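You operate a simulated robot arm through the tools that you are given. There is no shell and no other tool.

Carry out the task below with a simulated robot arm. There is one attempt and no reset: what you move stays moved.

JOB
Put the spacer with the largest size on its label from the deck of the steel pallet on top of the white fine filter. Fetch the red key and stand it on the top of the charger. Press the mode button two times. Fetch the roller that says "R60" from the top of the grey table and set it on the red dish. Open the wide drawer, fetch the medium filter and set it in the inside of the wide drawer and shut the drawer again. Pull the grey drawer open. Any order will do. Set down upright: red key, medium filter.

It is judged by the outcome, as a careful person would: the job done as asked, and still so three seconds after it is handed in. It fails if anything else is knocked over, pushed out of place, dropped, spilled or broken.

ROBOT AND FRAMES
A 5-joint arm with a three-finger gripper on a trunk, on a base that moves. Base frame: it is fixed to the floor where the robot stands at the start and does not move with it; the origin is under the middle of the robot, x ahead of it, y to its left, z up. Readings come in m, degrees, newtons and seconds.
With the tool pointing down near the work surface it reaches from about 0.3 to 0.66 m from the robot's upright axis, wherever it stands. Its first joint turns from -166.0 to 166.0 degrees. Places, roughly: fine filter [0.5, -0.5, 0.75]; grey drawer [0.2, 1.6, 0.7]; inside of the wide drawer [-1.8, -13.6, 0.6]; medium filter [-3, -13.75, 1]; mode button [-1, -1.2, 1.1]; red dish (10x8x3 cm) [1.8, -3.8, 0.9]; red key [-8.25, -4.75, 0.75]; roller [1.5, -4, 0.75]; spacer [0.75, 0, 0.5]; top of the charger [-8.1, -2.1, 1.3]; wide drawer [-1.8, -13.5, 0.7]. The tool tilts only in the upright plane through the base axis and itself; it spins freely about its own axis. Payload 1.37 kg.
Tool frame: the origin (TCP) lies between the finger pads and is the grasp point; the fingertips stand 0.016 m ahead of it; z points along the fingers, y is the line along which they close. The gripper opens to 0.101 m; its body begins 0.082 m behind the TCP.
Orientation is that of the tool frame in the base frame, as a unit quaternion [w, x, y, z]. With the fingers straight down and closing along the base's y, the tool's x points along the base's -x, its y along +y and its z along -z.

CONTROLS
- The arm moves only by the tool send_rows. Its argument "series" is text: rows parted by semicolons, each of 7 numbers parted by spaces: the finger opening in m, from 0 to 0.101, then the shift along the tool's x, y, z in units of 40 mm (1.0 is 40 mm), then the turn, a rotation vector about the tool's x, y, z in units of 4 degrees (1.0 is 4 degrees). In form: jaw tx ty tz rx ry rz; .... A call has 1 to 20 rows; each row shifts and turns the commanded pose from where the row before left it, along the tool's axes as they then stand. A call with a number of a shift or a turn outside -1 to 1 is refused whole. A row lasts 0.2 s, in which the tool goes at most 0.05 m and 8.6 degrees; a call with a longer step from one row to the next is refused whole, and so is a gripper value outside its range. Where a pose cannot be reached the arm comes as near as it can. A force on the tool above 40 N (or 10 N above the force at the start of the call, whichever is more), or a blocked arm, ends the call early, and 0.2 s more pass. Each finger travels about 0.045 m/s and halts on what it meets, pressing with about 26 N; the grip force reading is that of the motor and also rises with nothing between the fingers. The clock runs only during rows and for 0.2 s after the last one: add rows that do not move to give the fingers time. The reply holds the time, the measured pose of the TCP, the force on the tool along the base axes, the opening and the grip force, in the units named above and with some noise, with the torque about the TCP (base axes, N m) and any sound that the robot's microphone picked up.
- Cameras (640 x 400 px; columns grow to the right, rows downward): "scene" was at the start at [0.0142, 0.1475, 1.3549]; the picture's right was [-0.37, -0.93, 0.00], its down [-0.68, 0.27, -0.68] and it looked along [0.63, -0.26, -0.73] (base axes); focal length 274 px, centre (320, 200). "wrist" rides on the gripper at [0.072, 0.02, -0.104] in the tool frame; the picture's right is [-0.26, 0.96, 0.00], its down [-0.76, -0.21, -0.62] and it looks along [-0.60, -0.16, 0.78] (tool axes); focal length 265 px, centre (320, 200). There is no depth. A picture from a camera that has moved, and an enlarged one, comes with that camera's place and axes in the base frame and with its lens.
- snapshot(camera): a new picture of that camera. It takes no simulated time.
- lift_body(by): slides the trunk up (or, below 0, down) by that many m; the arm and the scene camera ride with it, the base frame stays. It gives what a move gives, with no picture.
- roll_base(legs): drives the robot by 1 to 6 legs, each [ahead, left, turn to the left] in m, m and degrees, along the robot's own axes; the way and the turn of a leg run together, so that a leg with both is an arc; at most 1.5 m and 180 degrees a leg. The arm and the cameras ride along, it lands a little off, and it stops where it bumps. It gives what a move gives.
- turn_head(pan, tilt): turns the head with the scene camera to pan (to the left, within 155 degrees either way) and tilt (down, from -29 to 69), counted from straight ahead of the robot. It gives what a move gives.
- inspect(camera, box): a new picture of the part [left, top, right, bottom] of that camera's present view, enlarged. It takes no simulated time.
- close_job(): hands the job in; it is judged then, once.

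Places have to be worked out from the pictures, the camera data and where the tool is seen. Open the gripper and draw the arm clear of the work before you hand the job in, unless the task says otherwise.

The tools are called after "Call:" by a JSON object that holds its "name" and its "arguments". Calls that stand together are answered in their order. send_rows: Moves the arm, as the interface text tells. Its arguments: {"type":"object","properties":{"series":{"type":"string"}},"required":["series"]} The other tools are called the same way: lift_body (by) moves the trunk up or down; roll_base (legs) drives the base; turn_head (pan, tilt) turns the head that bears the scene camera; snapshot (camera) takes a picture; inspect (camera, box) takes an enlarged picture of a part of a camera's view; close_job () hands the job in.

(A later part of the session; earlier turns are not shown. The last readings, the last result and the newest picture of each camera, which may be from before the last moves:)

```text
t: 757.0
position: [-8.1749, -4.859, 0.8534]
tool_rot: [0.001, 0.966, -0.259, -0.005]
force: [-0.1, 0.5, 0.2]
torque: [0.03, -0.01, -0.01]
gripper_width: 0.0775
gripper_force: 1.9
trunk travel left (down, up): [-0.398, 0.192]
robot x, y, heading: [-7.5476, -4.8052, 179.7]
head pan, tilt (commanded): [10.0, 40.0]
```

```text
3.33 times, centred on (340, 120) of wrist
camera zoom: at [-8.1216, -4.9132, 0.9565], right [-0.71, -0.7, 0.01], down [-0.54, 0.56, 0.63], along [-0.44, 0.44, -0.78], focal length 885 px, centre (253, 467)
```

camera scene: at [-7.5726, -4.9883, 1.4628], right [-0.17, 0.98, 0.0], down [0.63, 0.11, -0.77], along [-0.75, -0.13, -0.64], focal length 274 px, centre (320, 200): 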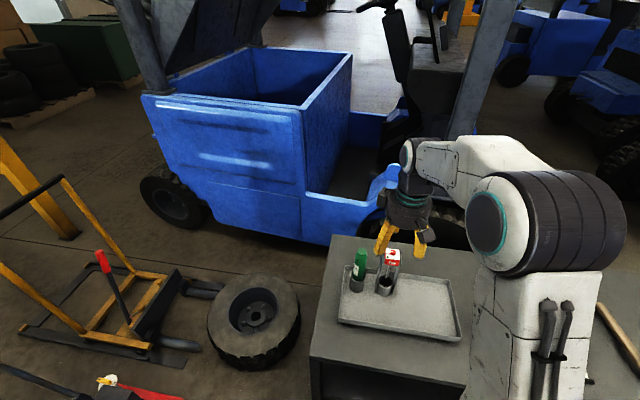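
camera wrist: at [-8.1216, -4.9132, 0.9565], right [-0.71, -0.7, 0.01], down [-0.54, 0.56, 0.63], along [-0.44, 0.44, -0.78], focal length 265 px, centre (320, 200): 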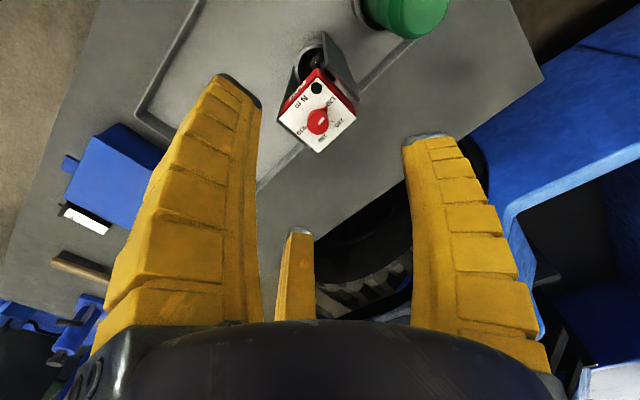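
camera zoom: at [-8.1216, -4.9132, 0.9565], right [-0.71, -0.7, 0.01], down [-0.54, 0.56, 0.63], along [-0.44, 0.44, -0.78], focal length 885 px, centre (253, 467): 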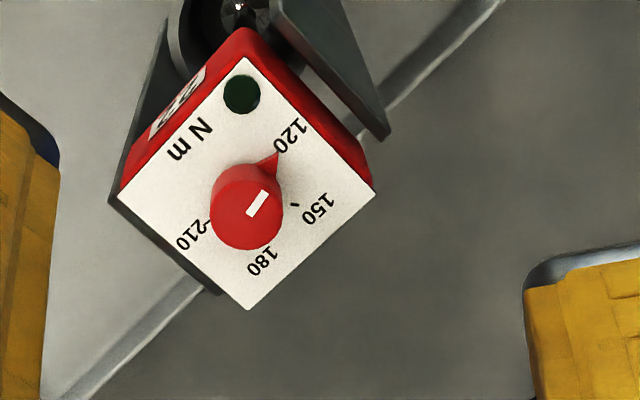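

Two perpendicular views now agree: block top z≈0.748, center [-8.179,-4.856]. I shift the tool center to [-8.188,-4.856] and lower to z≈0.79 for a check.

Call:
{"name": "send_rows", "arguments": {"series": "0.072 -0.321 0.099 0 0 0 0;0.072 0 0 0.8 0 0 0;0.072 0 0 0.78 0 0 0;0.072 0 0 0 0 0 0"}}

Call:
{"name": "snapshot", "arguments": {"camera": "wrist"}}

Call:
{"name": "inspect", "arguments": {"camera": "scene", "box": [340, 200, 440, 280]}}

```text
t: 758.0
position: [-8.1894, -4.856, 0.789]
tool_rot: [0.001, 0.966, -0.259, -0.005]
force: [-0.6, 0.2, -0.8]
torque: [0.0, 0.02, -0.02]
gripper_width: 0.0747
gripper_force: 2.1
trunk travel left (down, up): [-0.398, 0.192]
robot x, y, heading: [-7.5459, -4.8006, 180.1]
head pan, tilt (commanded): [10.0, 40.0]
```

```text
taken
camera wrist: at [-8.1357, -4.9105, 0.893], right [-0.71, -0.7, 0.01], down [-0.54, 0.56, 0.63], along [-0.44, 0.44, -0.78], focal length 265 px, centre (320, 200)
```

wrist: 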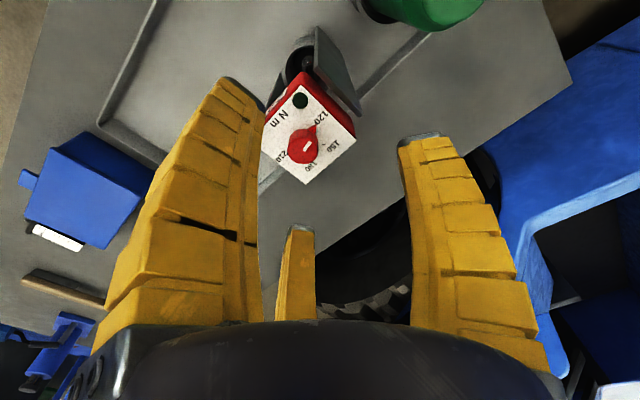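

```text
5.00 times, centred on (390, 240) of scene
camera zoom: at [-7.5727, -4.9883, 1.4629], right [-0.17, 0.98, 0.0], down [0.63, 0.11, -0.77], along [-0.75, -0.13, -0.64], focal length 1369 px, centre (-30, 0)
```

zoom: 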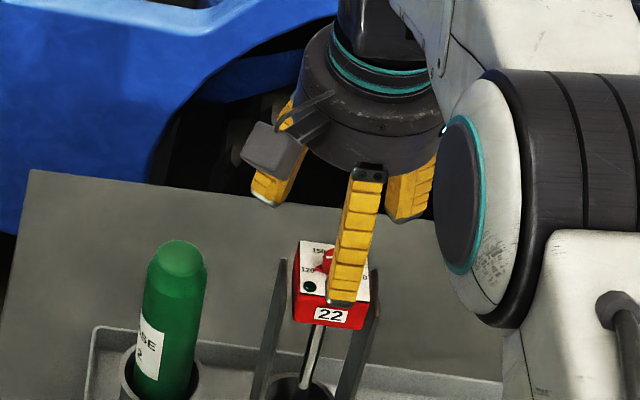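

Geometry is as planned (front finger 6 mm ahead of the block face). Descend 4.7 cm with force watch.

Call:
{"name": "send_rows", "arguments": {"series": "0.072 0 0 0.4 0 0 0;0.072 0 0 0.4 0 0 0;0.072 0 0 0.37 0 0 0;0.072 0 0 0 0 0 0"}}

Call:
{"name": "snapshot", "arguments": {"camera": "wrist"}}

Call:
{"name": "inspect", "arguments": {"camera": "scene", "box": [340, 200, 440, 280]}}

```text
t: 759.0
position: [-8.1894, -4.8565, 0.742]
tool_rot: [0.001, 0.966, -0.259, -0.005]
force: [0.7, 0.2, -0.6]
torque: [0.02, -0.02, 0.01]
gripper_width: 0.0748
gripper_force: 2.0
trunk travel left (down, up): [-0.398, 0.192]
robot x, y, heading: [-7.5457, -4.8016, 179.6]
head pan, tilt (commanded): [10.0, 40.0]
```

```text
taken
camera wrist: at [-8.1357, -4.9103, 0.8462], right [-0.71, -0.7, 0.01], down [-0.55, 0.56, 0.63], along [-0.44, 0.44, -0.78], focal length 265 px, centre (320, 200)
```

wrist: 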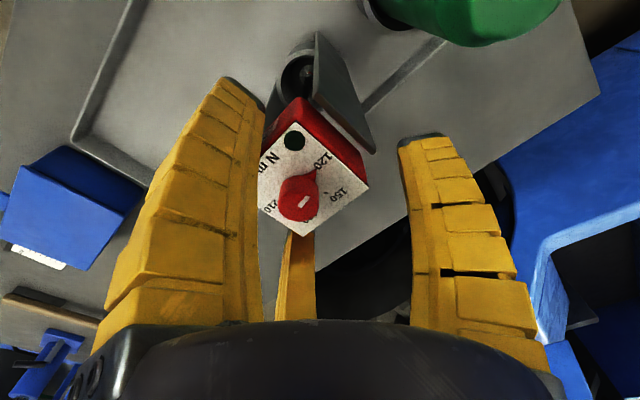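

```text
5.00 times, centred on (390, 240) of scene
camera zoom: at [-7.5727, -4.9883, 1.4629], right [-0.17, 0.98, 0.0], down [0.63, 0.11, -0.77], along [-0.75, -0.13, -0.64], focal length 1369 px, centre (-30, 0)
```

zoom: 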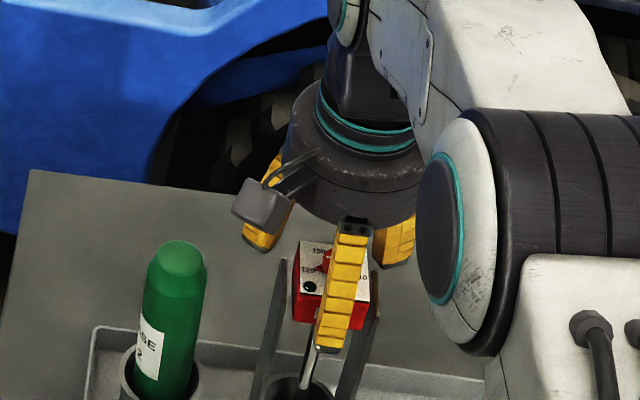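

Fingers are in place with no contact. Close gradually.

Call:
{"name": "send_rows", "arguments": {"series": "0.062 0 0 0 0 0 0;0.054 0 0 0 0 0 0;0.048 0 0 0 0 0 0;0.03 0 0 0 0 0 0;0.0 0 0 0 0 0 0;0.0 0 0 0 0 0 0;0.0 0 0 0 0 0 0"}}

Call:
{"name": "snapshot", "arguments": {"camera": "wrist"}}

Call:
{"name": "inspect", "arguments": {"camera": "scene", "box": [340, 200, 440, 280]}}

```text
t: 760.6
position: [-8.1896, -4.8551, 0.7422]
tool_rot: [0.002, 0.966, -0.259, -0.005]
force: [-0.4, 2.2, 2.6]
torque: [-0.12, -0.23, 0.09]
gripper_width: 0.0555
gripper_force: 25.4
trunk travel left (down, up): [-0.398, 0.192]
robot x, y, heading: [-7.5487, -4.8009, 179.8]
head pan, tilt (commanded): [10.0, 40.0]
```

```text
taken
camera wrist: at [-8.1355, -4.9099, 0.8469], right [-0.71, -0.7, 0.01], down [-0.54, 0.56, 0.63], along [-0.44, 0.44, -0.78], focal length 265 px, centre (320, 200)
```

wrist: 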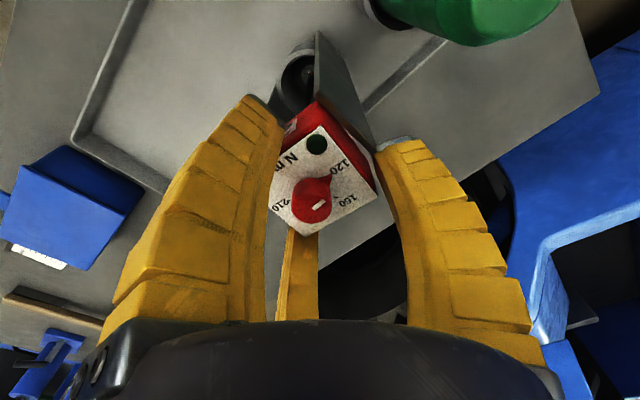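

```text
5.00 times, centred on (390, 240) of scene
camera zoom: at [-7.5723, -4.988, 1.4629], right [-0.17, 0.98, 0.0], down [0.63, 0.11, -0.77], along [-0.75, -0.13, -0.64], focal length 1369 px, centre (-30, 0)
```

zoom: 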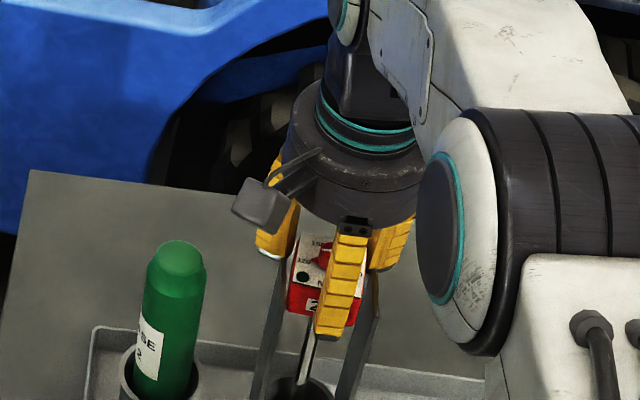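

Gripped at 55 mm. Lift 2 cm carefully and see whether only the key rises.

Call:
{"name": "send_rows", "arguments": {"series": "0.0 0 0 -0.25 0 0 0;0.0 0 0 -0.25 0 0 0;0.0 0 0 0 0 0 0"}}

Call:
{"name": "snapshot", "arguments": {"camera": "wrist"}}

Call:
{"name": "inspect", "arguments": {"camera": "scene", "box": [340, 200, 440, 280]}}

```text
t: 761.4
position: [-8.1882, -4.8571, 0.7622]
tool_rot: [0.002, 0.966, -0.258, -0.004]
force: [0.4, -0.5, -1.8]
torque: [0.01, 0.03, 0.0]
gripper_width: 0.0557
gripper_force: 26.0
trunk travel left (down, up): [-0.398, 0.192]
robot x, y, heading: [-7.5491, -4.7961, 179.7]
head pan, tilt (commanded): [10.0, 40.0]
```

```text
taken
camera wrist: at [-8.1355, -4.9107, 0.8668], right [-0.71, -0.7, 0.01], down [-0.55, 0.56, 0.63], along [-0.44, 0.44, -0.78], focal length 265 px, centre (320, 200)
```

wrist: 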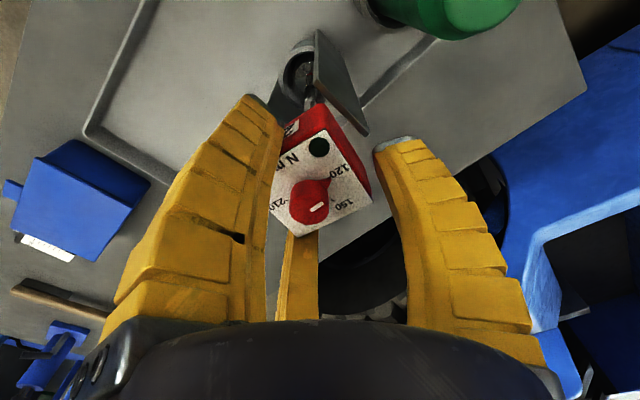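

```text
5.00 times, centred on (390, 240) of scene
camera zoom: at [-7.5728, -4.9884, 1.4628], right [-0.17, 0.98, 0.0], down [0.63, 0.11, -0.77], along [-0.75, -0.13, -0.64], focal length 1369 px, centre (-30, 0)
```

zoom: 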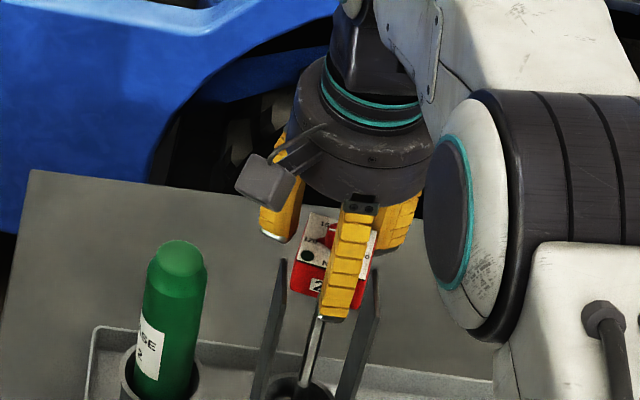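

Only the key rises — the plates stay. I lift it straight out using the trunk (vertical 18 cm).

Call:
{"name": "lift_body", "arguments": {"by": 0.18}}

Call:
{"name": "snapshot", "arguments": {"camera": "scene"}}

Call:
{"name": "snapshot", "arguments": {"camera": "wrist"}}

```text
t: 763.4
position: [-8.1887, -4.856, 0.9429]
tool_rot: [0.002, 0.966, -0.259, -0.004]
force: [-0.8, -0.3, -1.8]
torque: [0.0, 0.03, 0.0]
gripper_width: 0.0554
gripper_force: 26.0
trunk travel left (down, up): [-0.578, 0.012]
robot x, y, heading: [-7.5487, -4.8015, 180.0]
head pan, tilt (commanded): [10.0, 40.0]
```

```text
taken
camera scene: at [-7.573, -4.9884, 1.6428], right [-0.17, 0.98, 0.0], down [0.63, 0.11, -0.77], along [-0.75, -0.13, -0.64], focal length 274 px, centre (320, 200)
```

scene: 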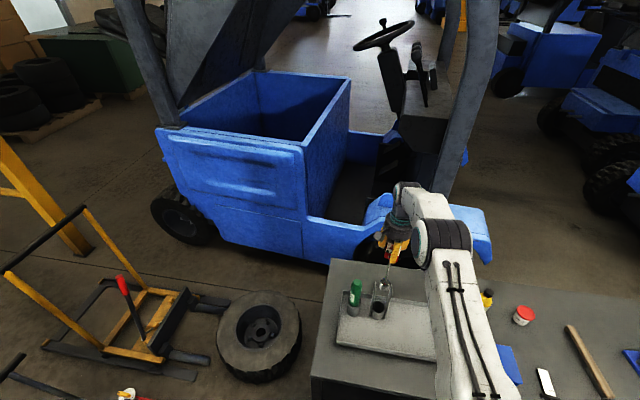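

```text
taken
camera wrist: at [-8.1357, -4.9104, 1.0466], right [-0.71, -0.7, 0.01], down [-0.55, 0.56, 0.63], along [-0.44, 0.44, -0.78], focal length 265 px, centre (320, 200)
```

wrist: 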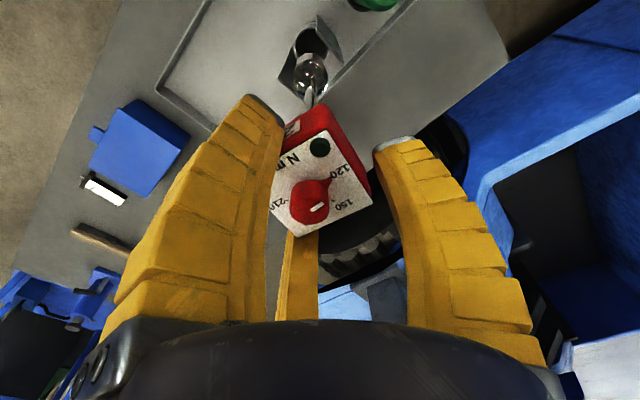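

Call:
{"name": "inspect", "arguments": {"camera": "scene", "box": [340, 220, 440, 330]}}

Call:
{"name": "inspect", "arguments": {"camera": "wrist", "box": [250, 0, 400, 120]}}

```text
3.64 times, centred on (390, 275) of scene
camera zoom: at [-7.573, -4.9884, 1.6428], right [-0.17, 0.98, 0.0], down [0.63, 0.11, -0.77], along [-0.75, -0.13, -0.64], focal length 995 px, centre (66, -73)
```

zoom: 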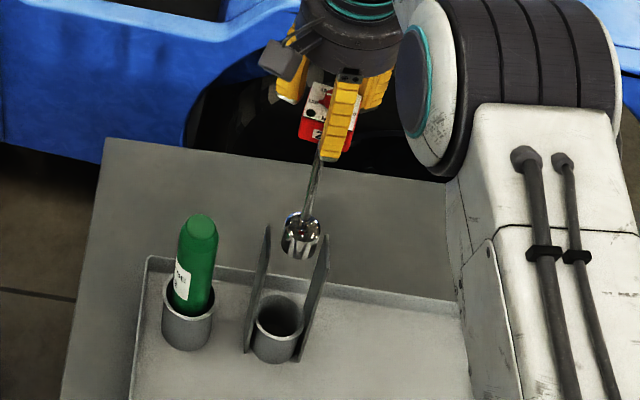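

```text
3.33 times, centred on (325, 60) of wrist
camera zoom: at [-8.1357, -4.9104, 1.0466], right [-0.71, -0.7, 0.01], down [-0.55, 0.56, 0.63], along [-0.44, 0.44, -0.78], focal length 885 px, centre (303, 667)
```

zoom: 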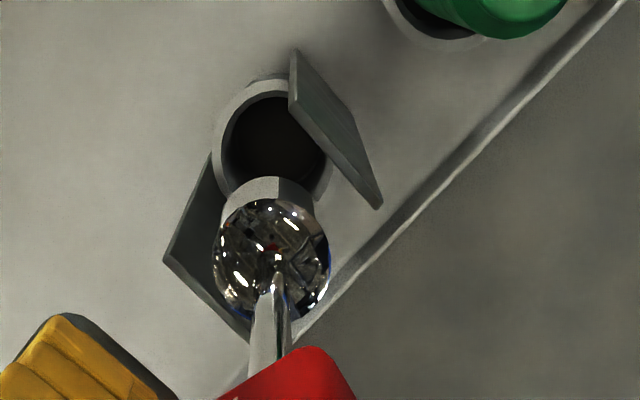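

The key has a chrome socket foot, so it can stand. I raise it another 9 cm with the arm to clear the plates fully.

Call:
{"name": "send_rows", "arguments": {"series": "0.0 0 0 -0.6 0 0 0;0.0 0 0 -0.6 0 0 0;0.0 0 0 -0.6 0 0 0;0.0 0 0 -0.45 0 0 0;0.0 0 0 0 0 0 0"}}

Call:
{"name": "inspect", "arguments": {"camera": "scene", "box": [330, 190, 450, 320]}}

```text
t: 764.6
position: [-8.1884, -4.8562, 1.0326]
tool_rot: [0.002, 0.966, -0.259, -0.005]
force: [-0.5, -0.3, -2.8]
torque: [0.03, -0.05, 0.02]
gripper_width: 0.0552
gripper_force: 26.0
trunk travel left (down, up): [-0.578, 0.012]
robot x, y, heading: [-7.5484, -4.7969, 179.8]
head pan, tilt (commanded): [10.0, 40.0]
```

```text
3.08 times, centred on (390, 255) of scene
camera zoom: at [-7.573, -4.9883, 1.6428], right [-0.17, 0.98, 0.0], down [0.63, 0.11, -0.77], along [-0.75, -0.13, -0.64], focal length 842 px, centre (105, 31)
```

zoom: 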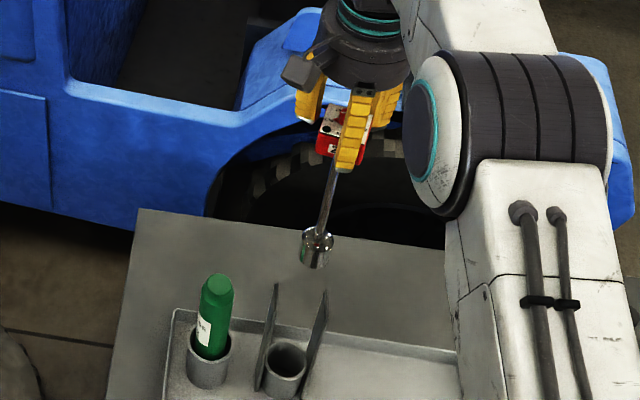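

The key is out and hanging nearly upright, but with this top grip the charger top (z≈1.27) would be too high to reach. I'll set it down on a free spot and regrip its shaft with a level tool. First, look for free space on the bench.

Call:
{"name": "send_rows", "arguments": {"series": "0.0 0.647 -0.457 0 0 0 0;0.0 0.647 -0.457 0 0 0 0;0.0 0.647 -0.457 0 0 0 0;0.0 0.647 -0.457 0 0 0 0;0.0 0 0 0 0 0 0"}}

Call:
{"name": "turn_head", "arguments": {"pan": -30, "tilt": 40}}

Call:
{"name": "snapshot", "arguments": {"camera": "scene"}}

```text
t: 765.8
position: [-8.0634, -4.8442, 1.0319]
tool_rot: [0.002, 0.966, -0.259, -0.004]
force: [-0.4, -0.4, -1.6]
torque: [0.02, 0.04, 0.0]
gripper_width: 0.0548
gripper_force: 25.9
trunk travel left (down, up): [-0.578, 0.012]
robot x, y, heading: [-7.552, -4.7995, 180.1]
head pan, tilt (commanded): [10.0, 40.0]
```

```text
t: 766.8
position: [-8.0629, -4.8444, 1.0319]
tool_rot: [0.002, 0.966, -0.258, -0.004]
force: [0.2, -0.2, -2.8]
torque: [0.03, -0.02, 0.0]
gripper_width: 0.0553
gripper_force: 25.4
trunk travel left (down, up): [-0.578, 0.012]
robot x, y, heading: [-7.5502, -4.7989, 179.8]
head pan, tilt (commanded): [-30.0, 40.0]
```

```text
taken
camera scene: at [-7.5627, -4.9311, 1.6428], right [0.5, 0.87, 0.0], down [0.56, -0.32, -0.77], along [-0.66, 0.38, -0.64], focal length 274 px, centre (320, 200)
```

scene: 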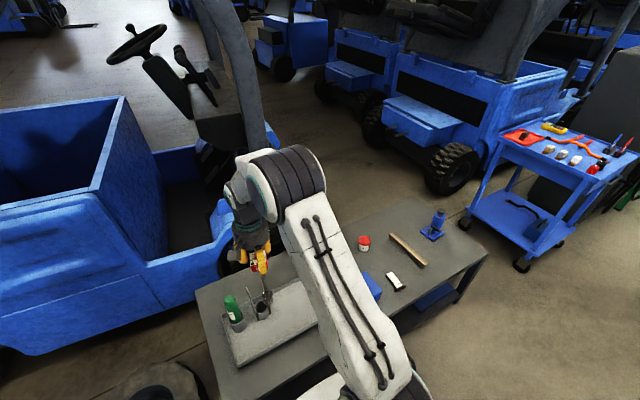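

There's a free spot on the bench's right part around [-8.02,-3.88]. I strafe right in front of it.

Call:
{"name": "roll_base", "arguments": {"legs": [[0.02, -0.92, 0]]}}

Call:
{"name": "lift_body", "arguments": {"by": -0.2}}

Call:
{"name": "turn_head", "arguments": {"pan": 15, "tilt": 45}}

Call:
{"name": "snapshot", "arguments": {"camera": "scene"}}

Call:
{"name": "snapshot", "arguments": {"camera": "wrist"}}

```text
t: 771.7
position: [-8.0843, -3.9264, 1.0316]
tool_rot: [0.002, 0.967, -0.255, -0.004]
force: [0.1, -0.2, -0.8]
torque: [0.01, 0.03, -0.04]
gripper_width: 0.0546
gripper_force: 25.8
trunk travel left (down, up): [-0.578, 0.012]
robot x, y, heading: [-7.5687, -3.8779, -179.8]
head pan, tilt (commanded): [-30.0, 40.0]
```

```text
t: 773.8
position: [-8.0839, -3.9278, 0.8325]
tool_rot: [0.001, 0.967, -0.256, -0.005]
force: [-0.8, -0.1, -2.2]
torque: [-0.02, 0.03, -0.01]
gripper_width: 0.0546
gripper_force: 25.9
trunk travel left (down, up): [-0.378, 0.212]
robot x, y, heading: [-7.5696, -3.8802, -179.7]
head pan, tilt (commanded): [-30.0, 40.0]
```

```text
t: 775.0
position: [-8.0842, -3.9267, 0.8314]
tool_rot: [0.001, 0.967, -0.256, -0.003]
force: [0.5, 0.1, -2.8]
torque: [-0.03, 0.04, 0.01]
gripper_width: 0.0543
gripper_force: 25.8
trunk travel left (down, up): [-0.378, 0.212]
robot x, y, heading: [-7.5725, -3.8802, -179.9]
head pan, tilt (commanded): [15.0, 45.0]
```

```text
taken
camera scene: at [-7.588, -4.0737, 1.4356], right [-0.26, 0.96, 0.0], down [0.68, 0.19, -0.71], along [-0.68, -0.19, -0.71], focal length 274 px, centre (320, 200)
```

scene: 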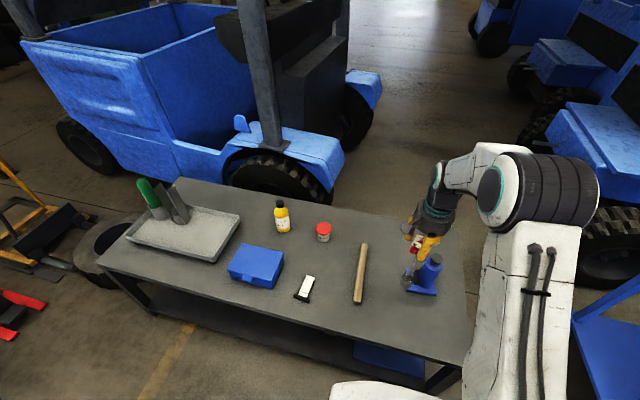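

```text
taken
camera wrist: at [-8.0302, -3.9809, 0.9357], right [-0.71, -0.71, 0.01], down [-0.55, 0.55, 0.63], along [-0.45, 0.44, -0.78], focal length 265 px, centre (320, 200)
```

wrist: 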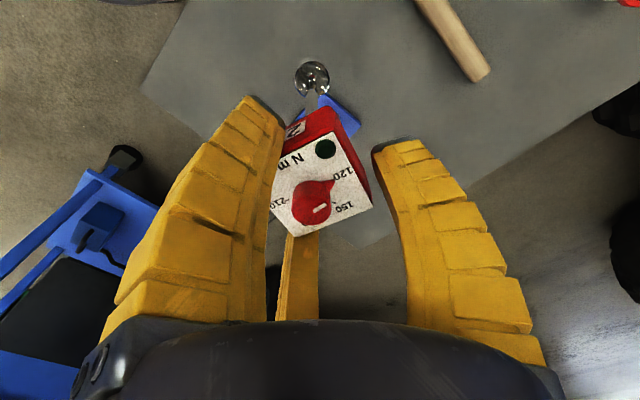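

The key leans ~3.4° (foot toward me) in the plane I can correct. I tilt the tool by that amount and move over a clear spot at [-8.01,-3.95].

Call:
{"name": "send_rows", "arguments": {"series": "0.0 0.583 -0.188 0 -0.243 -0.349 0;0.0 0.583 -0.188 0 -0.243 -0.349 0;0.0 0.583 -0.188 0 0 0 0;0.0 0 0 0 0 0 0"}}

Call:
{"name": "snapshot", "arguments": {"camera": "wrist"}}

Call:
{"name": "inspect", "arguments": {"camera": "scene", "box": [350, 190, 490, 330]}}

```text
t: 776.0
position: [-8.012, -3.9414, 0.8296]
tool_rot: [0.014, 0.966, -0.256, -0.032]
force: [0.9, 1.1, -2.1]
torque: [-0.01, -0.01, -0.02]
gripper_width: 0.0542
gripper_force: 25.7
trunk travel left (down, up): [-0.378, 0.212]
robot x, y, heading: [-7.5691, -3.8803, -179.8]
head pan, tilt (commanded): [15.0, 45.0]
```

```text
taken
camera wrist: at [-7.9519, -3.9951, 0.9297], right [-0.7, -0.71, 0.06], down [-0.51, 0.56, 0.65], along [-0.49, 0.43, -0.76], focal length 265 px, centre (320, 200)
```

wrist: 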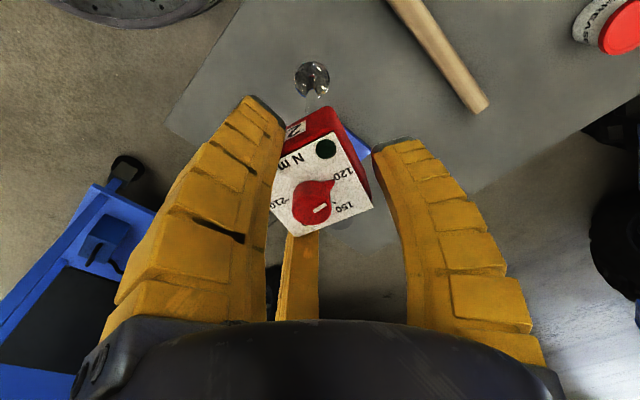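

```text
2.86 times, centred on (420, 260) of scene
camera zoom: at [-7.5878, -4.0738, 1.4356], right [-0.26, 0.96, 0.0], down [0.68, 0.19, -0.71], along [-0.68, -0.19, -0.71], focal length 782 px, centre (34, 29)
```

zoom: 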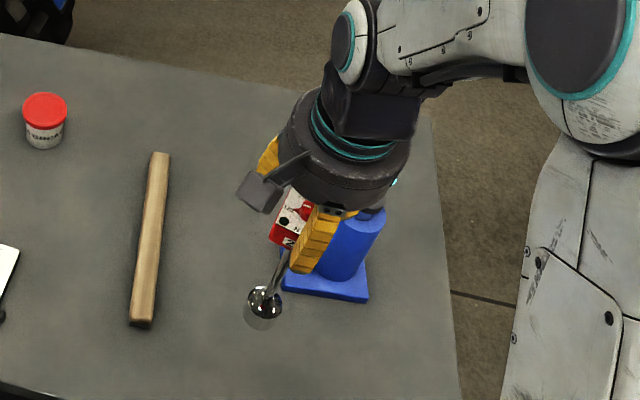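

The shaft now looks vertical. Lower 9 cm, then feel for the bench surface.

Call:
{"name": "send_rows", "arguments": {"series": "0.0 0.041 -0.033 0.748 0 0 0;0.0 0.041 -0.033 0.748 0 0 0;0.0 0.041 -0.033 0.748 0 0 0;0.0 0 0 0 0 0 0"}}

Call:
{"name": "inspect", "arguments": {"camera": "scene", "box": [350, 190, 490, 330]}}

```text
t: 777.0
position: [-8.0125, -3.9409, 0.7383]
tool_rot: [0.015, 0.966, -0.256, -0.032]
force: [-0.9, -1.0, -2.0]
torque: [0.0, 0.01, 0.0]
gripper_width: 0.054
gripper_force: 25.6
trunk travel left (down, up): [-0.378, 0.212]
robot x, y, heading: [-7.567, -3.8804, -179.4]
head pan, tilt (commanded): [15.0, 45.0]
```

```text
2.86 times, centred on (420, 260) of scene
camera zoom: at [-7.5881, -4.0738, 1.4356], right [-0.26, 0.96, 0.0], down [0.68, 0.19, -0.71], along [-0.68, -0.19, -0.71], focal length 782 px, centre (34, 29)
```

zoom: 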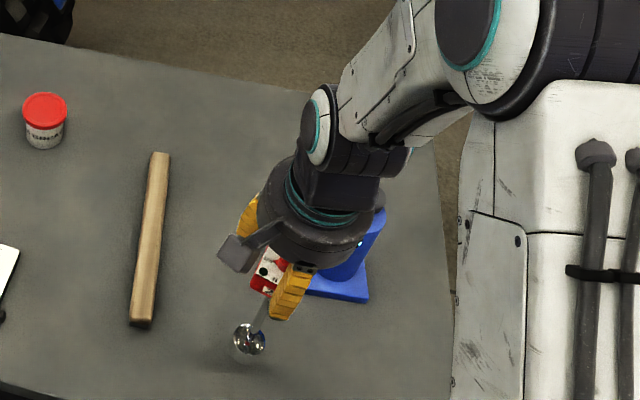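

Call:
{"name": "send_rows", "arguments": {"series": "0.0 0.011 -0.009 0.2 0 0 0;0.0 0 0 0 0 0 0"}}

Call:
{"name": "send_rows", "arguments": {"series": "0.0 0.007 -0.006 0.125 0 0 0;0.0 0 0 0 0 0 0"}}

Call:
{"name": "send_rows", "arguments": {"series": "0.0 0.007 -0.006 0.125 0 0 0;0.0 0 0 0 0 0 0"}}

```text
t: 777.5
position: [-8.0123, -3.9409, 0.7302]
tool_rot: [0.014, 0.966, -0.256, -0.031]
force: [1.0, 0.3, -2.1]
torque: [0.01, 0.01, -0.04]
gripper_width: 0.0536
gripper_force: 26.0
trunk travel left (down, up): [-0.378, 0.212]
robot x, y, heading: [-7.5695, -3.8844, -179.8]
head pan, tilt (commanded): [15.0, 45.0]
```

```text
t: 778.1
position: [-8.0126, -3.9407, 0.7252]
tool_rot: [0.014, 0.966, -0.255, -0.032]
force: [0.3, 0.6, -1.8]
torque: [-0.01, 0.0, 0.01]
gripper_width: 0.0539
gripper_force: 25.5
trunk travel left (down, up): [-0.378, 0.212]
robot x, y, heading: [-7.568, -3.8782, -179.9]
head pan, tilt (commanded): [15.0, 45.0]
```

```text
t: 778.8
position: [-8.0113, -3.9408, 0.7196]
tool_rot: [0.014, 0.966, -0.255, -0.031]
force: [0.7, -0.1, -2.5]
torque: [0.01, 0.0, -0.01]
gripper_width: 0.0538
gripper_force: 25.5
trunk travel left (down, up): [-0.378, 0.212]
robot x, y, heading: [-7.5731, -3.8795, -179.4]
head pan, tilt (commanded): [15.0, 45.0]
```

Call:
{"name": "send_rows", "arguments": {"series": "0.0 0.007 -0.006 0.125 0 0 0;0.0 0 0 0 0 0 0"}}

Call:
{"name": "send_rows", "arguments": {"series": "0.0 0.007 -0.006 0.125 0 0 0;0.0 0 0 0 0 0 0"}}

Call:
{"name": "send_rows", "arguments": {"series": "0.0 0.007 -0.006 0.125 0 0 0;0.0 0 0 0 0 0 0"}}

Call:
{"name": "inspect", "arguments": {"camera": "scene", "box": [380, 220, 480, 330]}}

```text
t: 779.4
position: [-8.0122, -3.9414, 0.7167]
tool_rot: [0.014, 0.966, -0.255, -0.032]
force: [0.2, -0.2, -2.5]
torque: [-0.02, 0.02, -0.01]
gripper_width: 0.0537
gripper_force: 26.4
trunk travel left (down, up): [-0.378, 0.212]
robot x, y, heading: [-7.5723, -3.8828, -179.7]
head pan, tilt (commanded): [15.0, 45.0]
```

```text
t: 780.0
position: [-8.0121, -3.9419, 0.7097]
tool_rot: [0.014, 0.966, -0.255, -0.031]
force: [0.8, 0.9, -1.9]
torque: [0.02, -0.01, 0.0]
gripper_width: 0.0538
gripper_force: 26.1
trunk travel left (down, up): [-0.378, 0.212]
robot x, y, heading: [-7.5702, -3.8775, -179.7]
head pan, tilt (commanded): [15.0, 45.0]
```

```text
t: 780.5
position: [-8.0125, -3.941, 0.7072]
tool_rot: [0.015, 0.966, -0.255, -0.032]
force: [0.4, 1.4, 17.1]
torque: [0.39, -0.34, 0.08]
gripper_width: 0.0537
gripper_force: 26.0
trunk travel left (down, up): [-0.378, 0.212]
robot x, y, heading: [-7.5724, -3.8804, -179.8]
head pan, tilt (commanded): [15.0, 45.0]
```

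```text
3.64 times, centred on (430, 275) of scene
camera zoom: at [-7.5864, -4.0734, 1.4359], right [-0.26, 0.96, 0.0], down [0.68, 0.19, -0.71], along [-0.68, -0.19, -0.71], focal length 995 px, centre (-80, -73)
```

zoom: 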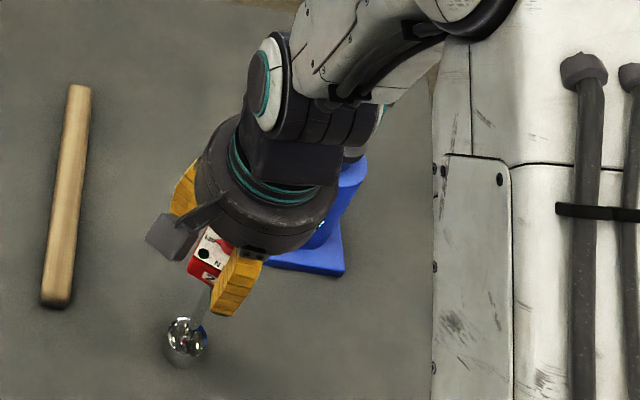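

Contact at z≈0.708. I ease up 2 mm and open gradually to leave the key standing.

Call:
{"name": "send_rows", "arguments": {"series": "0.0 -0.003 0.002 -0.05 0 0 0;0.054 0 0 0 0 0 0;0.058 0 0 0 0 0 0;0.062 0 0 0 0 0 0;0.068 0 0 0 0 0 0;0.075 0 0 0 0 0 0;0.085 0 0 0 0 0 0;0.085 0 0 0 0 0 0"}}

Call:
{"name": "inspect", "arguments": {"camera": "scene", "box": [380, 220, 480, 330]}}

Call:
{"name": "snapshot", "arguments": {"camera": "wrist"}}

```text
t: 782.4
position: [-8.0109, -3.9398, 0.7076]
tool_rot: [0.014, 0.966, -0.256, -0.032]
force: [0.0, 0.8, -0.1]
torque: [0.0, 0.0, 0.01]
gripper_width: 0.0865
gripper_force: 1.5
trunk travel left (down, up): [-0.378, 0.212]
robot x, y, heading: [-7.567, -3.8779, -179.7]
head pan, tilt (commanded): [15.0, 45.0]
```

```text
3.64 times, centred on (430, 275) of scene
camera zoom: at [-7.5877, -4.0738, 1.4356], right [-0.26, 0.96, 0.0], down [0.68, 0.19, -0.71], along [-0.68, -0.19, -0.71], focal length 995 px, centre (-80, -73)
```

zoom: 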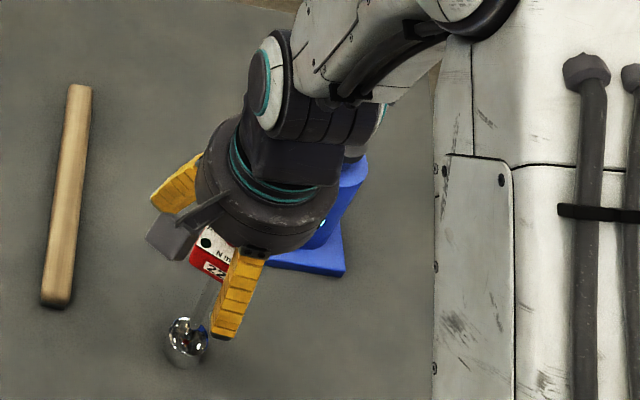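

```text
taken
camera wrist: at [-7.9522, -3.994, 0.8089], right [-0.7, -0.71, 0.06], down [-0.51, 0.56, 0.65], along [-0.49, 0.43, -0.76], focal length 265 px, centre (320, 200)
```

wrist: 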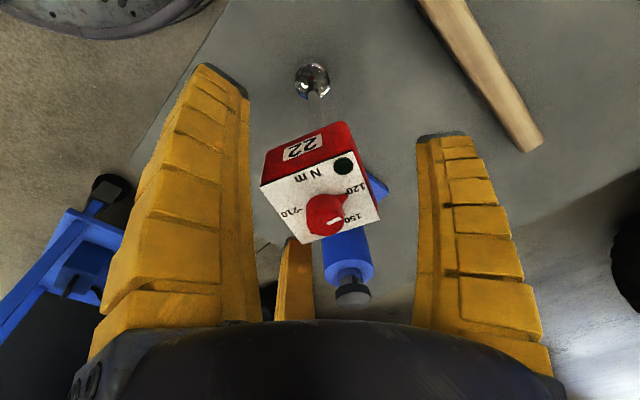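

The key stands on its own. Raise the gripper straight up and check.

Call:
{"name": "send_rows", "arguments": {"series": "0.09 -0.014 0.011 -0.25 0 0 0;0.095 -0.027 0.022 -0.5 0 0 0;0.1 -0.041 0.033 -0.748 0 0 0;0.1 -0.041 0.033 -0.748 0 0 0;0.1 -0.041 0.033 -0.748 0 0 0;0.1 -0.041 0.033 -0.748 0 0 0;0.1 0 0 0 0 0 0"}}

Call:
{"name": "inspect", "arguments": {"camera": "scene", "box": [360, 200, 480, 330]}}

Call:
{"name": "snapshot", "arguments": {"camera": "wrist"}}

```text
t: 784.0
position: [-8.012, -3.9415, 0.8579]
tool_rot: [0.014, 0.966, -0.256, -0.032]
force: [0.1, 0.3, 0.3]
torque: [-0.01, -0.01, 0.03]
gripper_width: 0.1
gripper_force: 0.2
trunk travel left (down, up): [-0.378, 0.212]
robot x, y, heading: [-7.5713, -3.8815, -179.7]
head pan, tilt (commanded): [15.0, 45.0]
```

```text
3.08 times, centred on (420, 265) of scene
camera zoom: at [-7.5876, -4.0737, 1.4356], right [-0.26, 0.96, 0.0], down [0.68, 0.19, -0.71], along [-0.68, -0.19, -0.71], focal length 842 px, centre (12, 0)
```

zoom: 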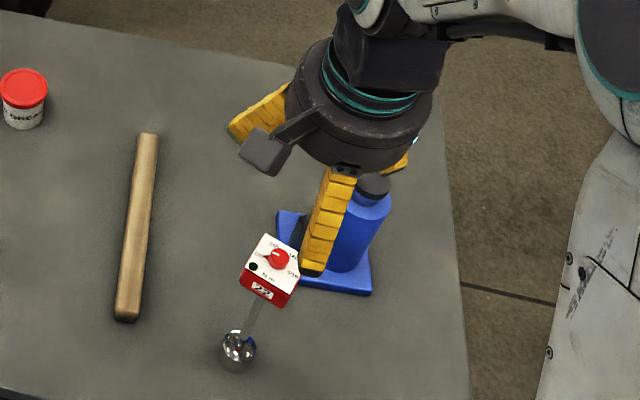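

```text
taken
camera wrist: at [-7.9515, -3.9948, 0.9597], right [-0.7, -0.71, 0.06], down [-0.51, 0.56, 0.65], along [-0.49, 0.43, -0.76], focal length 265 px, centre (320, 200)
```

wrist: 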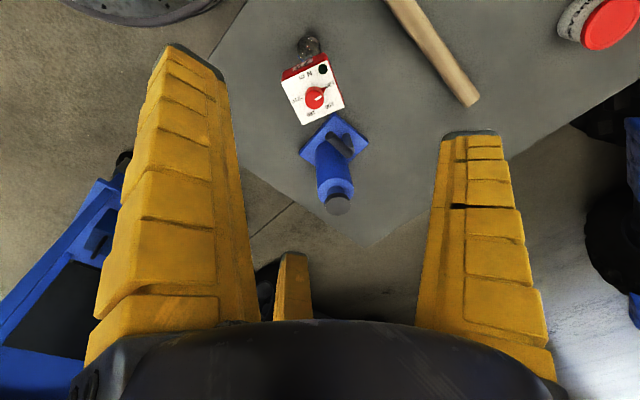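

The key stands freely. Now I back up, set the roll so fingers can pass on both sides of the shaft, and tilt the tool level for regripping.

Call:
{"name": "roll_base", "arguments": {"legs": [[-0.2, 0.06, 0]]}}

Call:
{"name": "send_rows", "arguments": {"series": "0.1 0 0 0 0 0 1;0.1 0 0 0 0 0 1;0.1 0 0 0 0 0 1;0.1 0 0 0 0 0 1;0.1 0 0 0 0 0 1;0.1 0 0 0 0 0 1;0.1 0 0 0 0 0 1;0.1 0 0 0 0 0 0.6"}}

Call:
{"name": "lift_body", "arguments": {"by": -0.15}}

Call:
{"name": "snapshot", "arguments": {"camera": "scene"}}

```text
t: 785.6
position: [-7.8104, -4.0011, 0.8579]
tool_rot: [0.015, 0.966, -0.258, -0.032]
force: [-0.2, 0.1, -0.2]
torque: [0.03, 0.03, -0.01]
gripper_width: 0.0997
gripper_force: 0.1
trunk travel left (down, up): [-0.378, 0.212]
robot x, y, heading: [-7.3696, -3.9394, -180.0]
head pan, tilt (commanded): [15.0, 45.0]
```

```text
t: 787.4
position: [-7.8119, -4.0005, 0.8587]
tool_rot: [0.022, 0.864, -0.502, -0.026]
force: [0.4, -0.4, 0.2]
torque: [-0.01, -0.01, 0.03]
gripper_width: 0.0997
gripper_force: 0.0
trunk travel left (down, up): [-0.378, 0.212]
robot x, y, heading: [-7.3719, -3.9404, -179.9]
head pan, tilt (commanded): [15.0, 45.0]
```

```text
t: 789.1
position: [-7.8116, -4.0012, 0.7071]
tool_rot: [0.022, 0.865, -0.501, -0.026]
force: [-0.2, 0.9, 0.0]
torque: [-0.02, -0.03, -0.05]
gripper_width: 0.0999
gripper_force: 0.1
trunk travel left (down, up): [-0.228, 0.362]
robot x, y, heading: [-7.3711, -3.9395, -179.9]
head pan, tilt (commanded): [15.0, 45.0]
```

```text
taken
camera scene: at [-7.3873, -4.1337, 1.2856], right [-0.26, 0.97, 0.0], down [0.68, 0.18, -0.71], along [-0.68, -0.18, -0.71], focal length 274 px, centre (320, 200)
```

scene: 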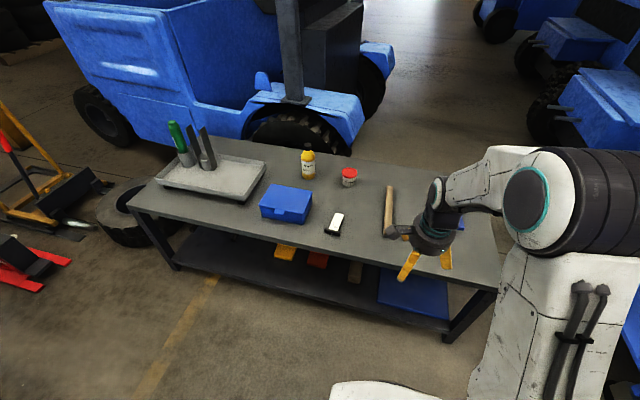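

I bring the tool in front of the key (x≈-7.89), narrow the jaw, and tilt it level in two calls.

Call:
{"name": "send_rows", "arguments": {"series": "0.04 -0.764 0.307 0.08 0 0 0;0.04 -0.764 0.307 0.08 0 0 0;0.04 -0.764 0.307 0.08 0 0 0;0.04 0 0 0 -0.866 -0.5 0;0.04 0 0 0 -0.866 -0.5 0;0.04 0 0 0 -0.866 -0.5 0;0.04 0 0 0 -0.866 -0.5 0;0.04 0 0 0 -0.866 -0.5 0;0.04 0 0 0 -0.866 -0.5 0;0.04 0 0 0 -0.866 -0.5 0;0.04 0 0 0 -0.866 -0.5 0;0.04 0 0 0 -0.866 -0.5 0;0.04 0 0 0 -0.866 -0.5 0"}}

Call:
{"name": "send_rows", "arguments": {"series": "0.04 0 0 0 -0.866 -0.5 0;0.04 0 0 0 -0.866 -0.5 0;0.04 0 0 0 -0.866 -0.5 0;0.04 0 0 0 -0.866 -0.5 0;0.04 0 0 0 -0.866 -0.5 0;0.04 0 0 0 -0.866 -0.5 0;0.04 0 0 0 -0.866 -0.5 0;0.04 0 0 0 -0.866 -0.5 0;0.04 0 0 0 -0.866 -0.5 0;0.04 0 0 0 -0.866 -0.5 0;0.04 0 0 0 -0.866 -0.5 0;0.04 0 0 0 -0.52 -0.3 0"}}

Call:
{"name": "snapshot", "arguments": {"camera": "wrist"}}

Call:
{"name": "turn_head", "arguments": {"pan": 5, "tilt": 40}}

Call:
{"name": "snapshot", "arguments": {"camera": "scene"}}

```text
t: 791.9
position: [-7.8892, -3.9407, 0.7029]
tool_rot: [0.188, 0.801, -0.468, -0.323]
force: [0.4, 0.0, 0.9]
torque: [-0.02, 0.0, -0.01]
gripper_width: 0.0442
gripper_force: 3.8
trunk travel left (down, up): [-0.228, 0.362]
robot x, y, heading: [-7.374, -3.937, -180.0]
head pan, tilt (commanded): [15.0, 45.0]
```

```text
t: 794.5
position: [-7.8994, -3.9377, 0.7035]
tool_rot: [-0.357, -0.609, 0.357, 0.611]
force: [0.7, 0.2, -0.4]
torque: [0.01, 0.02, 0.0]
gripper_width: 0.0445
gripper_force: 3.2
out of reach, approached as far as the arm can: row 6, 8, 12
trunk travel left (down, up): [-0.228, 0.362]
robot x, y, heading: [-7.3702, -3.9376, -179.9]
head pan, tilt (commanded): [15.0, 45.0]
```

```text
taken
camera wrist: at [-7.7951, -4.0124, 0.6844], right [0.0, -0.24, 0.97], down [0.62, 0.76, 0.19], along [-0.78, 0.6, 0.15], focal length 265 px, centre (320, 200)
```

wrist: 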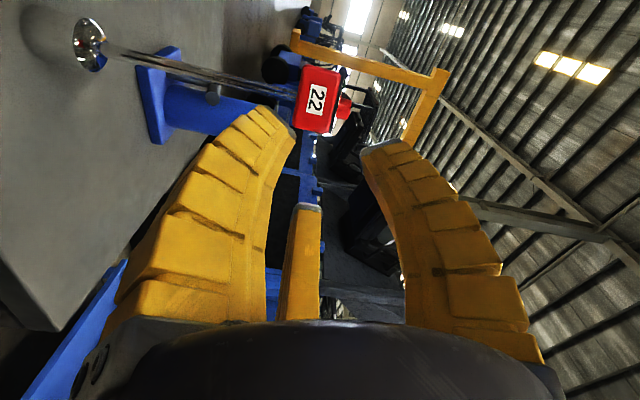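

```text
t: 795.3
position: [-7.8998, -3.9388, 0.7019]
tool_rot: [-0.356, -0.611, 0.357, 0.611]
force: [-0.1, 0.5, -0.9]
torque: [0.01, -0.03, 0.01]
gripper_width: 0.0445
gripper_force: 3.6
trunk travel left (down, up): [-0.228, 0.362]
robot x, y, heading: [-7.3719, -3.9414, -179.6]
head pan, tilt (commanded): [5.0, 40.0]
```

```text
taken
camera scene: at [-7.3935, -4.1201, 1.2928], right [-0.09, 1.0, 0.0], down [0.64, 0.06, -0.77], along [-0.76, -0.07, -0.64], focal length 274 px, centre (320, 200)
```

scene: 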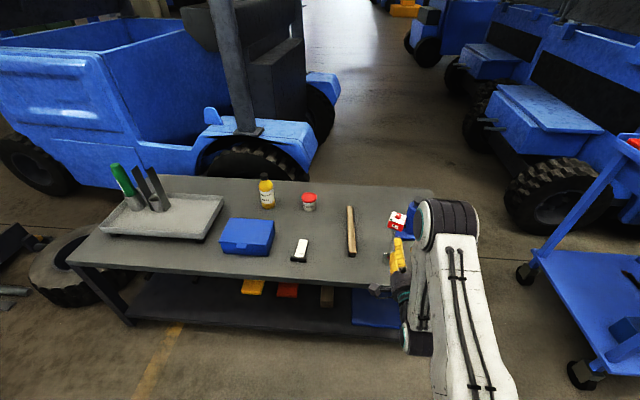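

Level with the fingers at right, left-up and left-down — good for a vertical shaft. I lower to z≈0.615 and look.

Call:
{"name": "send_rows", "arguments": {"series": "0.06 0.355 -0.631 0 0 0 0;0.06 0.355 -0.631 0 0 0 0;0.06 0.355 -0.631 0 0 0 0;0.06 0 0 0 0 0 0"}}

Call:
{"name": "snapshot", "arguments": {"camera": "wrist"}}

Call:
{"name": "inspect", "arguments": {"camera": "scene", "box": [350, 180, 450, 300]}}

```text
t: 796.3
position: [-7.9209, -3.9369, 0.6198]
tool_rot: [-0.356, -0.61, 0.358, 0.611]
force: [1.5, -0.4, 0.3]
torque: [0.0, 0.01, 0.0]
gripper_width: 0.0635
gripper_force: 2.4
out of reach, approached as far as the arm can: row 1, 2, 3
trunk travel left (down, up): [-0.228, 0.362]
robot x, y, heading: [-7.3678, -3.938, -180.2]
head pan, tilt (commanded): [5.0, 40.0]
```

```text
taken
camera wrist: at [-7.8165, -4.0114, 0.6026], right [0.0, -0.24, 0.97], down [0.62, 0.76, 0.19], along [-0.78, 0.61, 0.15], focal length 265 px, centre (320, 200)
```

wrist: 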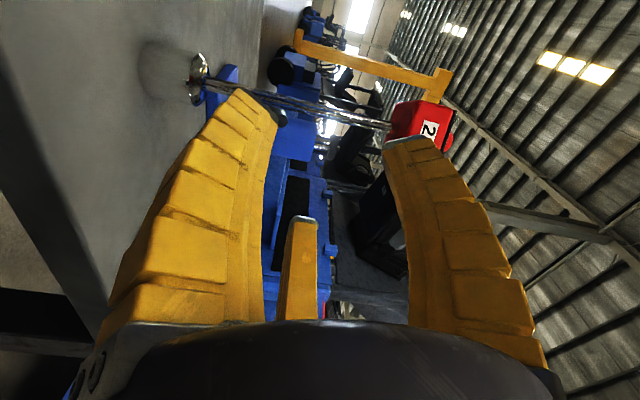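

```text
3.33 times, centred on (400, 240) of scene
camera zoom: at [-7.3937, -4.1201, 1.2929], right [-0.09, 1.0, 0.0], down [0.64, 0.06, -0.77], along [-0.76, -0.07, -0.64], focal length 912 px, centre (53, 67)
```

zoom: 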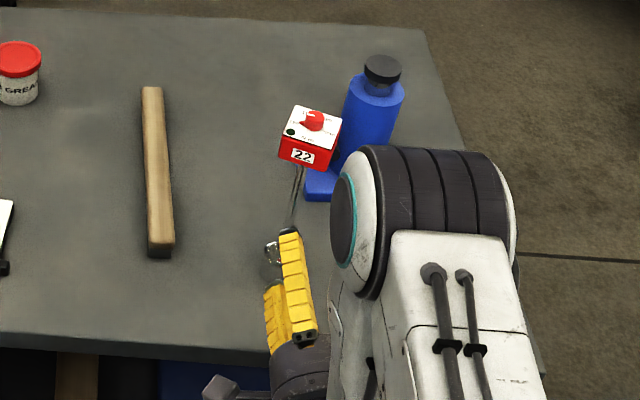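

The shaft is at about [-8.016,-3.945]. I align laterally by 8 mm, open the jaw to 90 mm, and advance 6 cm, then look.

Call:
{"name": "send_rows", "arguments": {"series": "0.09 0.174 0.098 0 0 0 0;0.09 0 0 0 0 0 0;0.09 0 0 0.75 0 0 0;0.09 0 0 0.75 0 0 0;0.09 0 0 0 0 0 0"}}

Call:
{"name": "snapshot", "arguments": {"camera": "wrist"}}

Call:
{"name": "inspect", "arguments": {"camera": "scene", "box": [350, 180, 450, 300]}}

```text
t: 797.5
position: [-7.9827, -3.9403, 0.6205]
tool_rot: [-0.357, -0.61, 0.356, 0.612]
force: [0.5, 1.3, 0.4]
torque: [-0.01, -0.02, 0.0]
gripper_width: 0.0913
gripper_force: 0.6
out of reach, approached as far as the arm can: row 1
trunk travel left (down, up): [-0.228, 0.362]
robot x, y, heading: [-7.3724, -3.9414, -180.1]
head pan, tilt (commanded): [5.0, 40.0]
```

```text
taken
camera wrist: at [-7.877, -4.0135, 0.6028], right [0.0, -0.24, 0.97], down [0.62, 0.76, 0.19], along [-0.78, 0.6, 0.15], focal length 265 px, centre (320, 200)
```

wrist: 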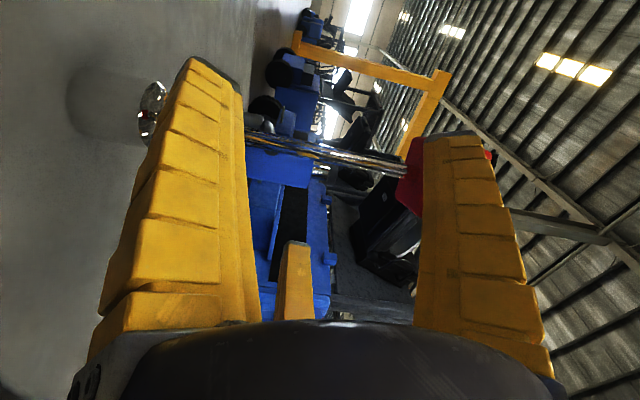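

```text
3.33 times, centred on (400, 240) of scene
camera zoom: at [-7.3936, -4.1201, 1.2929], right [-0.09, 1.0, 0.0], down [0.64, 0.06, -0.77], along [-0.76, -0.07, -0.64], focal length 912 px, centre (53, 67)
```

zoom: 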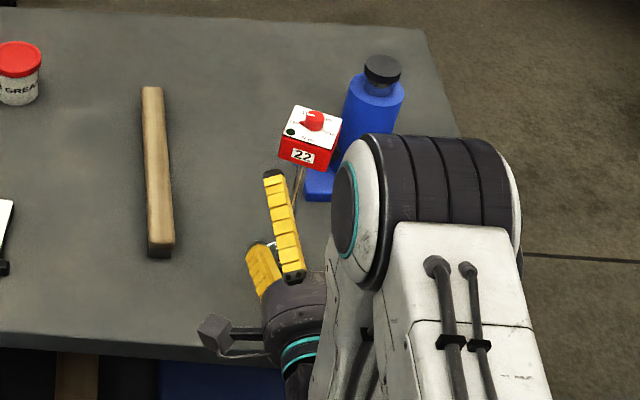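

The shaft is centered within 3 mm, ~3.5 cm ahead. Advance and close on it.

Call:
{"name": "send_rows", "arguments": {"series": "0.09 0 0 0.45 0 0 0;0.09 0 0 0.45 0 0 0;0.09 0 0 0 0 0 0"}}

Call:
{"name": "snapshot", "arguments": {"camera": "wrist"}}

```text
t: 798.3
position: [-8.0184, -3.9405, 0.6205]
tool_rot: [-0.359, -0.61, 0.354, 0.611]
force: [0.1, -0.3, -0.6]
torque: [-0.02, 0.0, 0.02]
gripper_width: 0.0913
gripper_force: 1.1
trunk travel left (down, up): [-0.228, 0.362]
robot x, y, heading: [-7.3729, -3.9408, -180.0]
head pan, tilt (commanded): [5.0, 40.0]
```

```text
taken
camera wrist: at [-7.9132, -4.0136, 0.6026], right [0.0, -0.24, 0.97], down [0.62, 0.76, 0.19], along [-0.78, 0.6, 0.15], focal length 265 px, centre (320, 200)
```

wrist: 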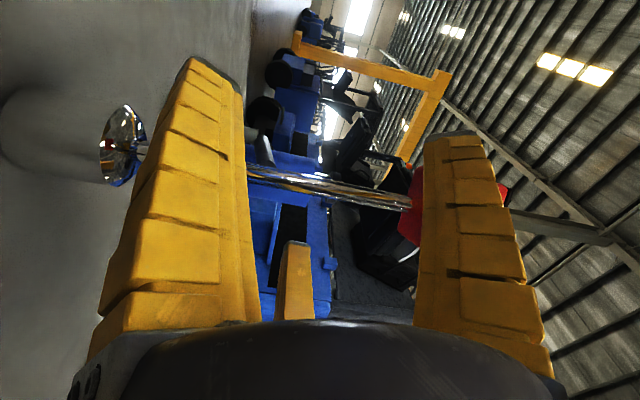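

The shaft is right at the TCP. Close gradually.

Call:
{"name": "send_rows", "arguments": {"series": "0.06 0 0 0 0 0 0;0.04 0 0 0 0 0 0;0.025 0 0 0 0 0 0;0.015 0 0 0 0 0 0;0.008 0 0 0 0 0 0;0.0 0 0 0 0 0 0;0.0 0 0 0 0 0 0;0.0 0 0 0 0 0 0"}}

Call:
{"name": "snapshot", "arguments": {"camera": "wrist"}}

Call:
{"name": "inspect", "arguments": {"camera": "scene", "box": [350, 180, 450, 300]}}

```text
t: 800.1
position: [-8.0173, -3.94, 0.622]
tool_rot: [-0.358, -0.61, 0.355, 0.611]
force: [-0.4, -0.9, -1.0]
torque: [0.01, -0.02, -0.02]
gripper_width: 0.0123
gripper_force: 26.4
trunk travel left (down, up): [-0.228, 0.362]
robot x, y, heading: [-7.3698, -3.9395, -180.0]
head pan, tilt (commanded): [5.0, 40.0]
```

```text
taken
camera wrist: at [-7.913, -4.0136, 0.6024], right [0.0, -0.24, 0.97], down [0.62, 0.76, 0.19], along [-0.78, 0.6, 0.15], focal length 265 px, centre (320, 200)
```

wrist: 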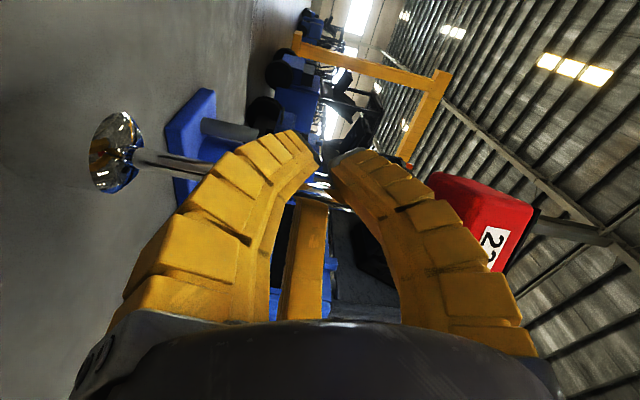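

```text
3.33 times, centred on (400, 240) of scene
camera zoom: at [-7.3937, -4.1201, 1.2928], right [-0.09, 1.0, 0.0], down [0.64, 0.06, -0.77], along [-0.76, -0.07, -0.64], focal length 912 px, centre (53, 67)
```

zoom: 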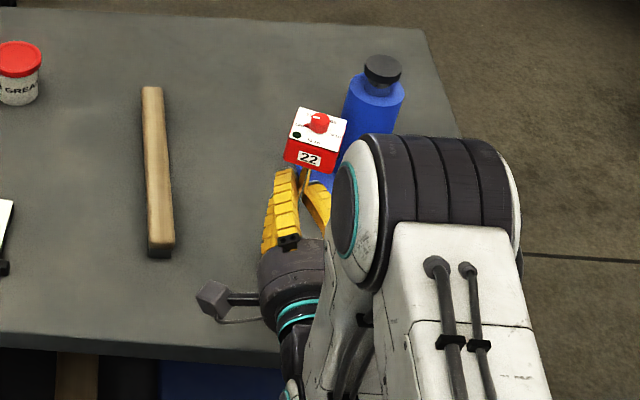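

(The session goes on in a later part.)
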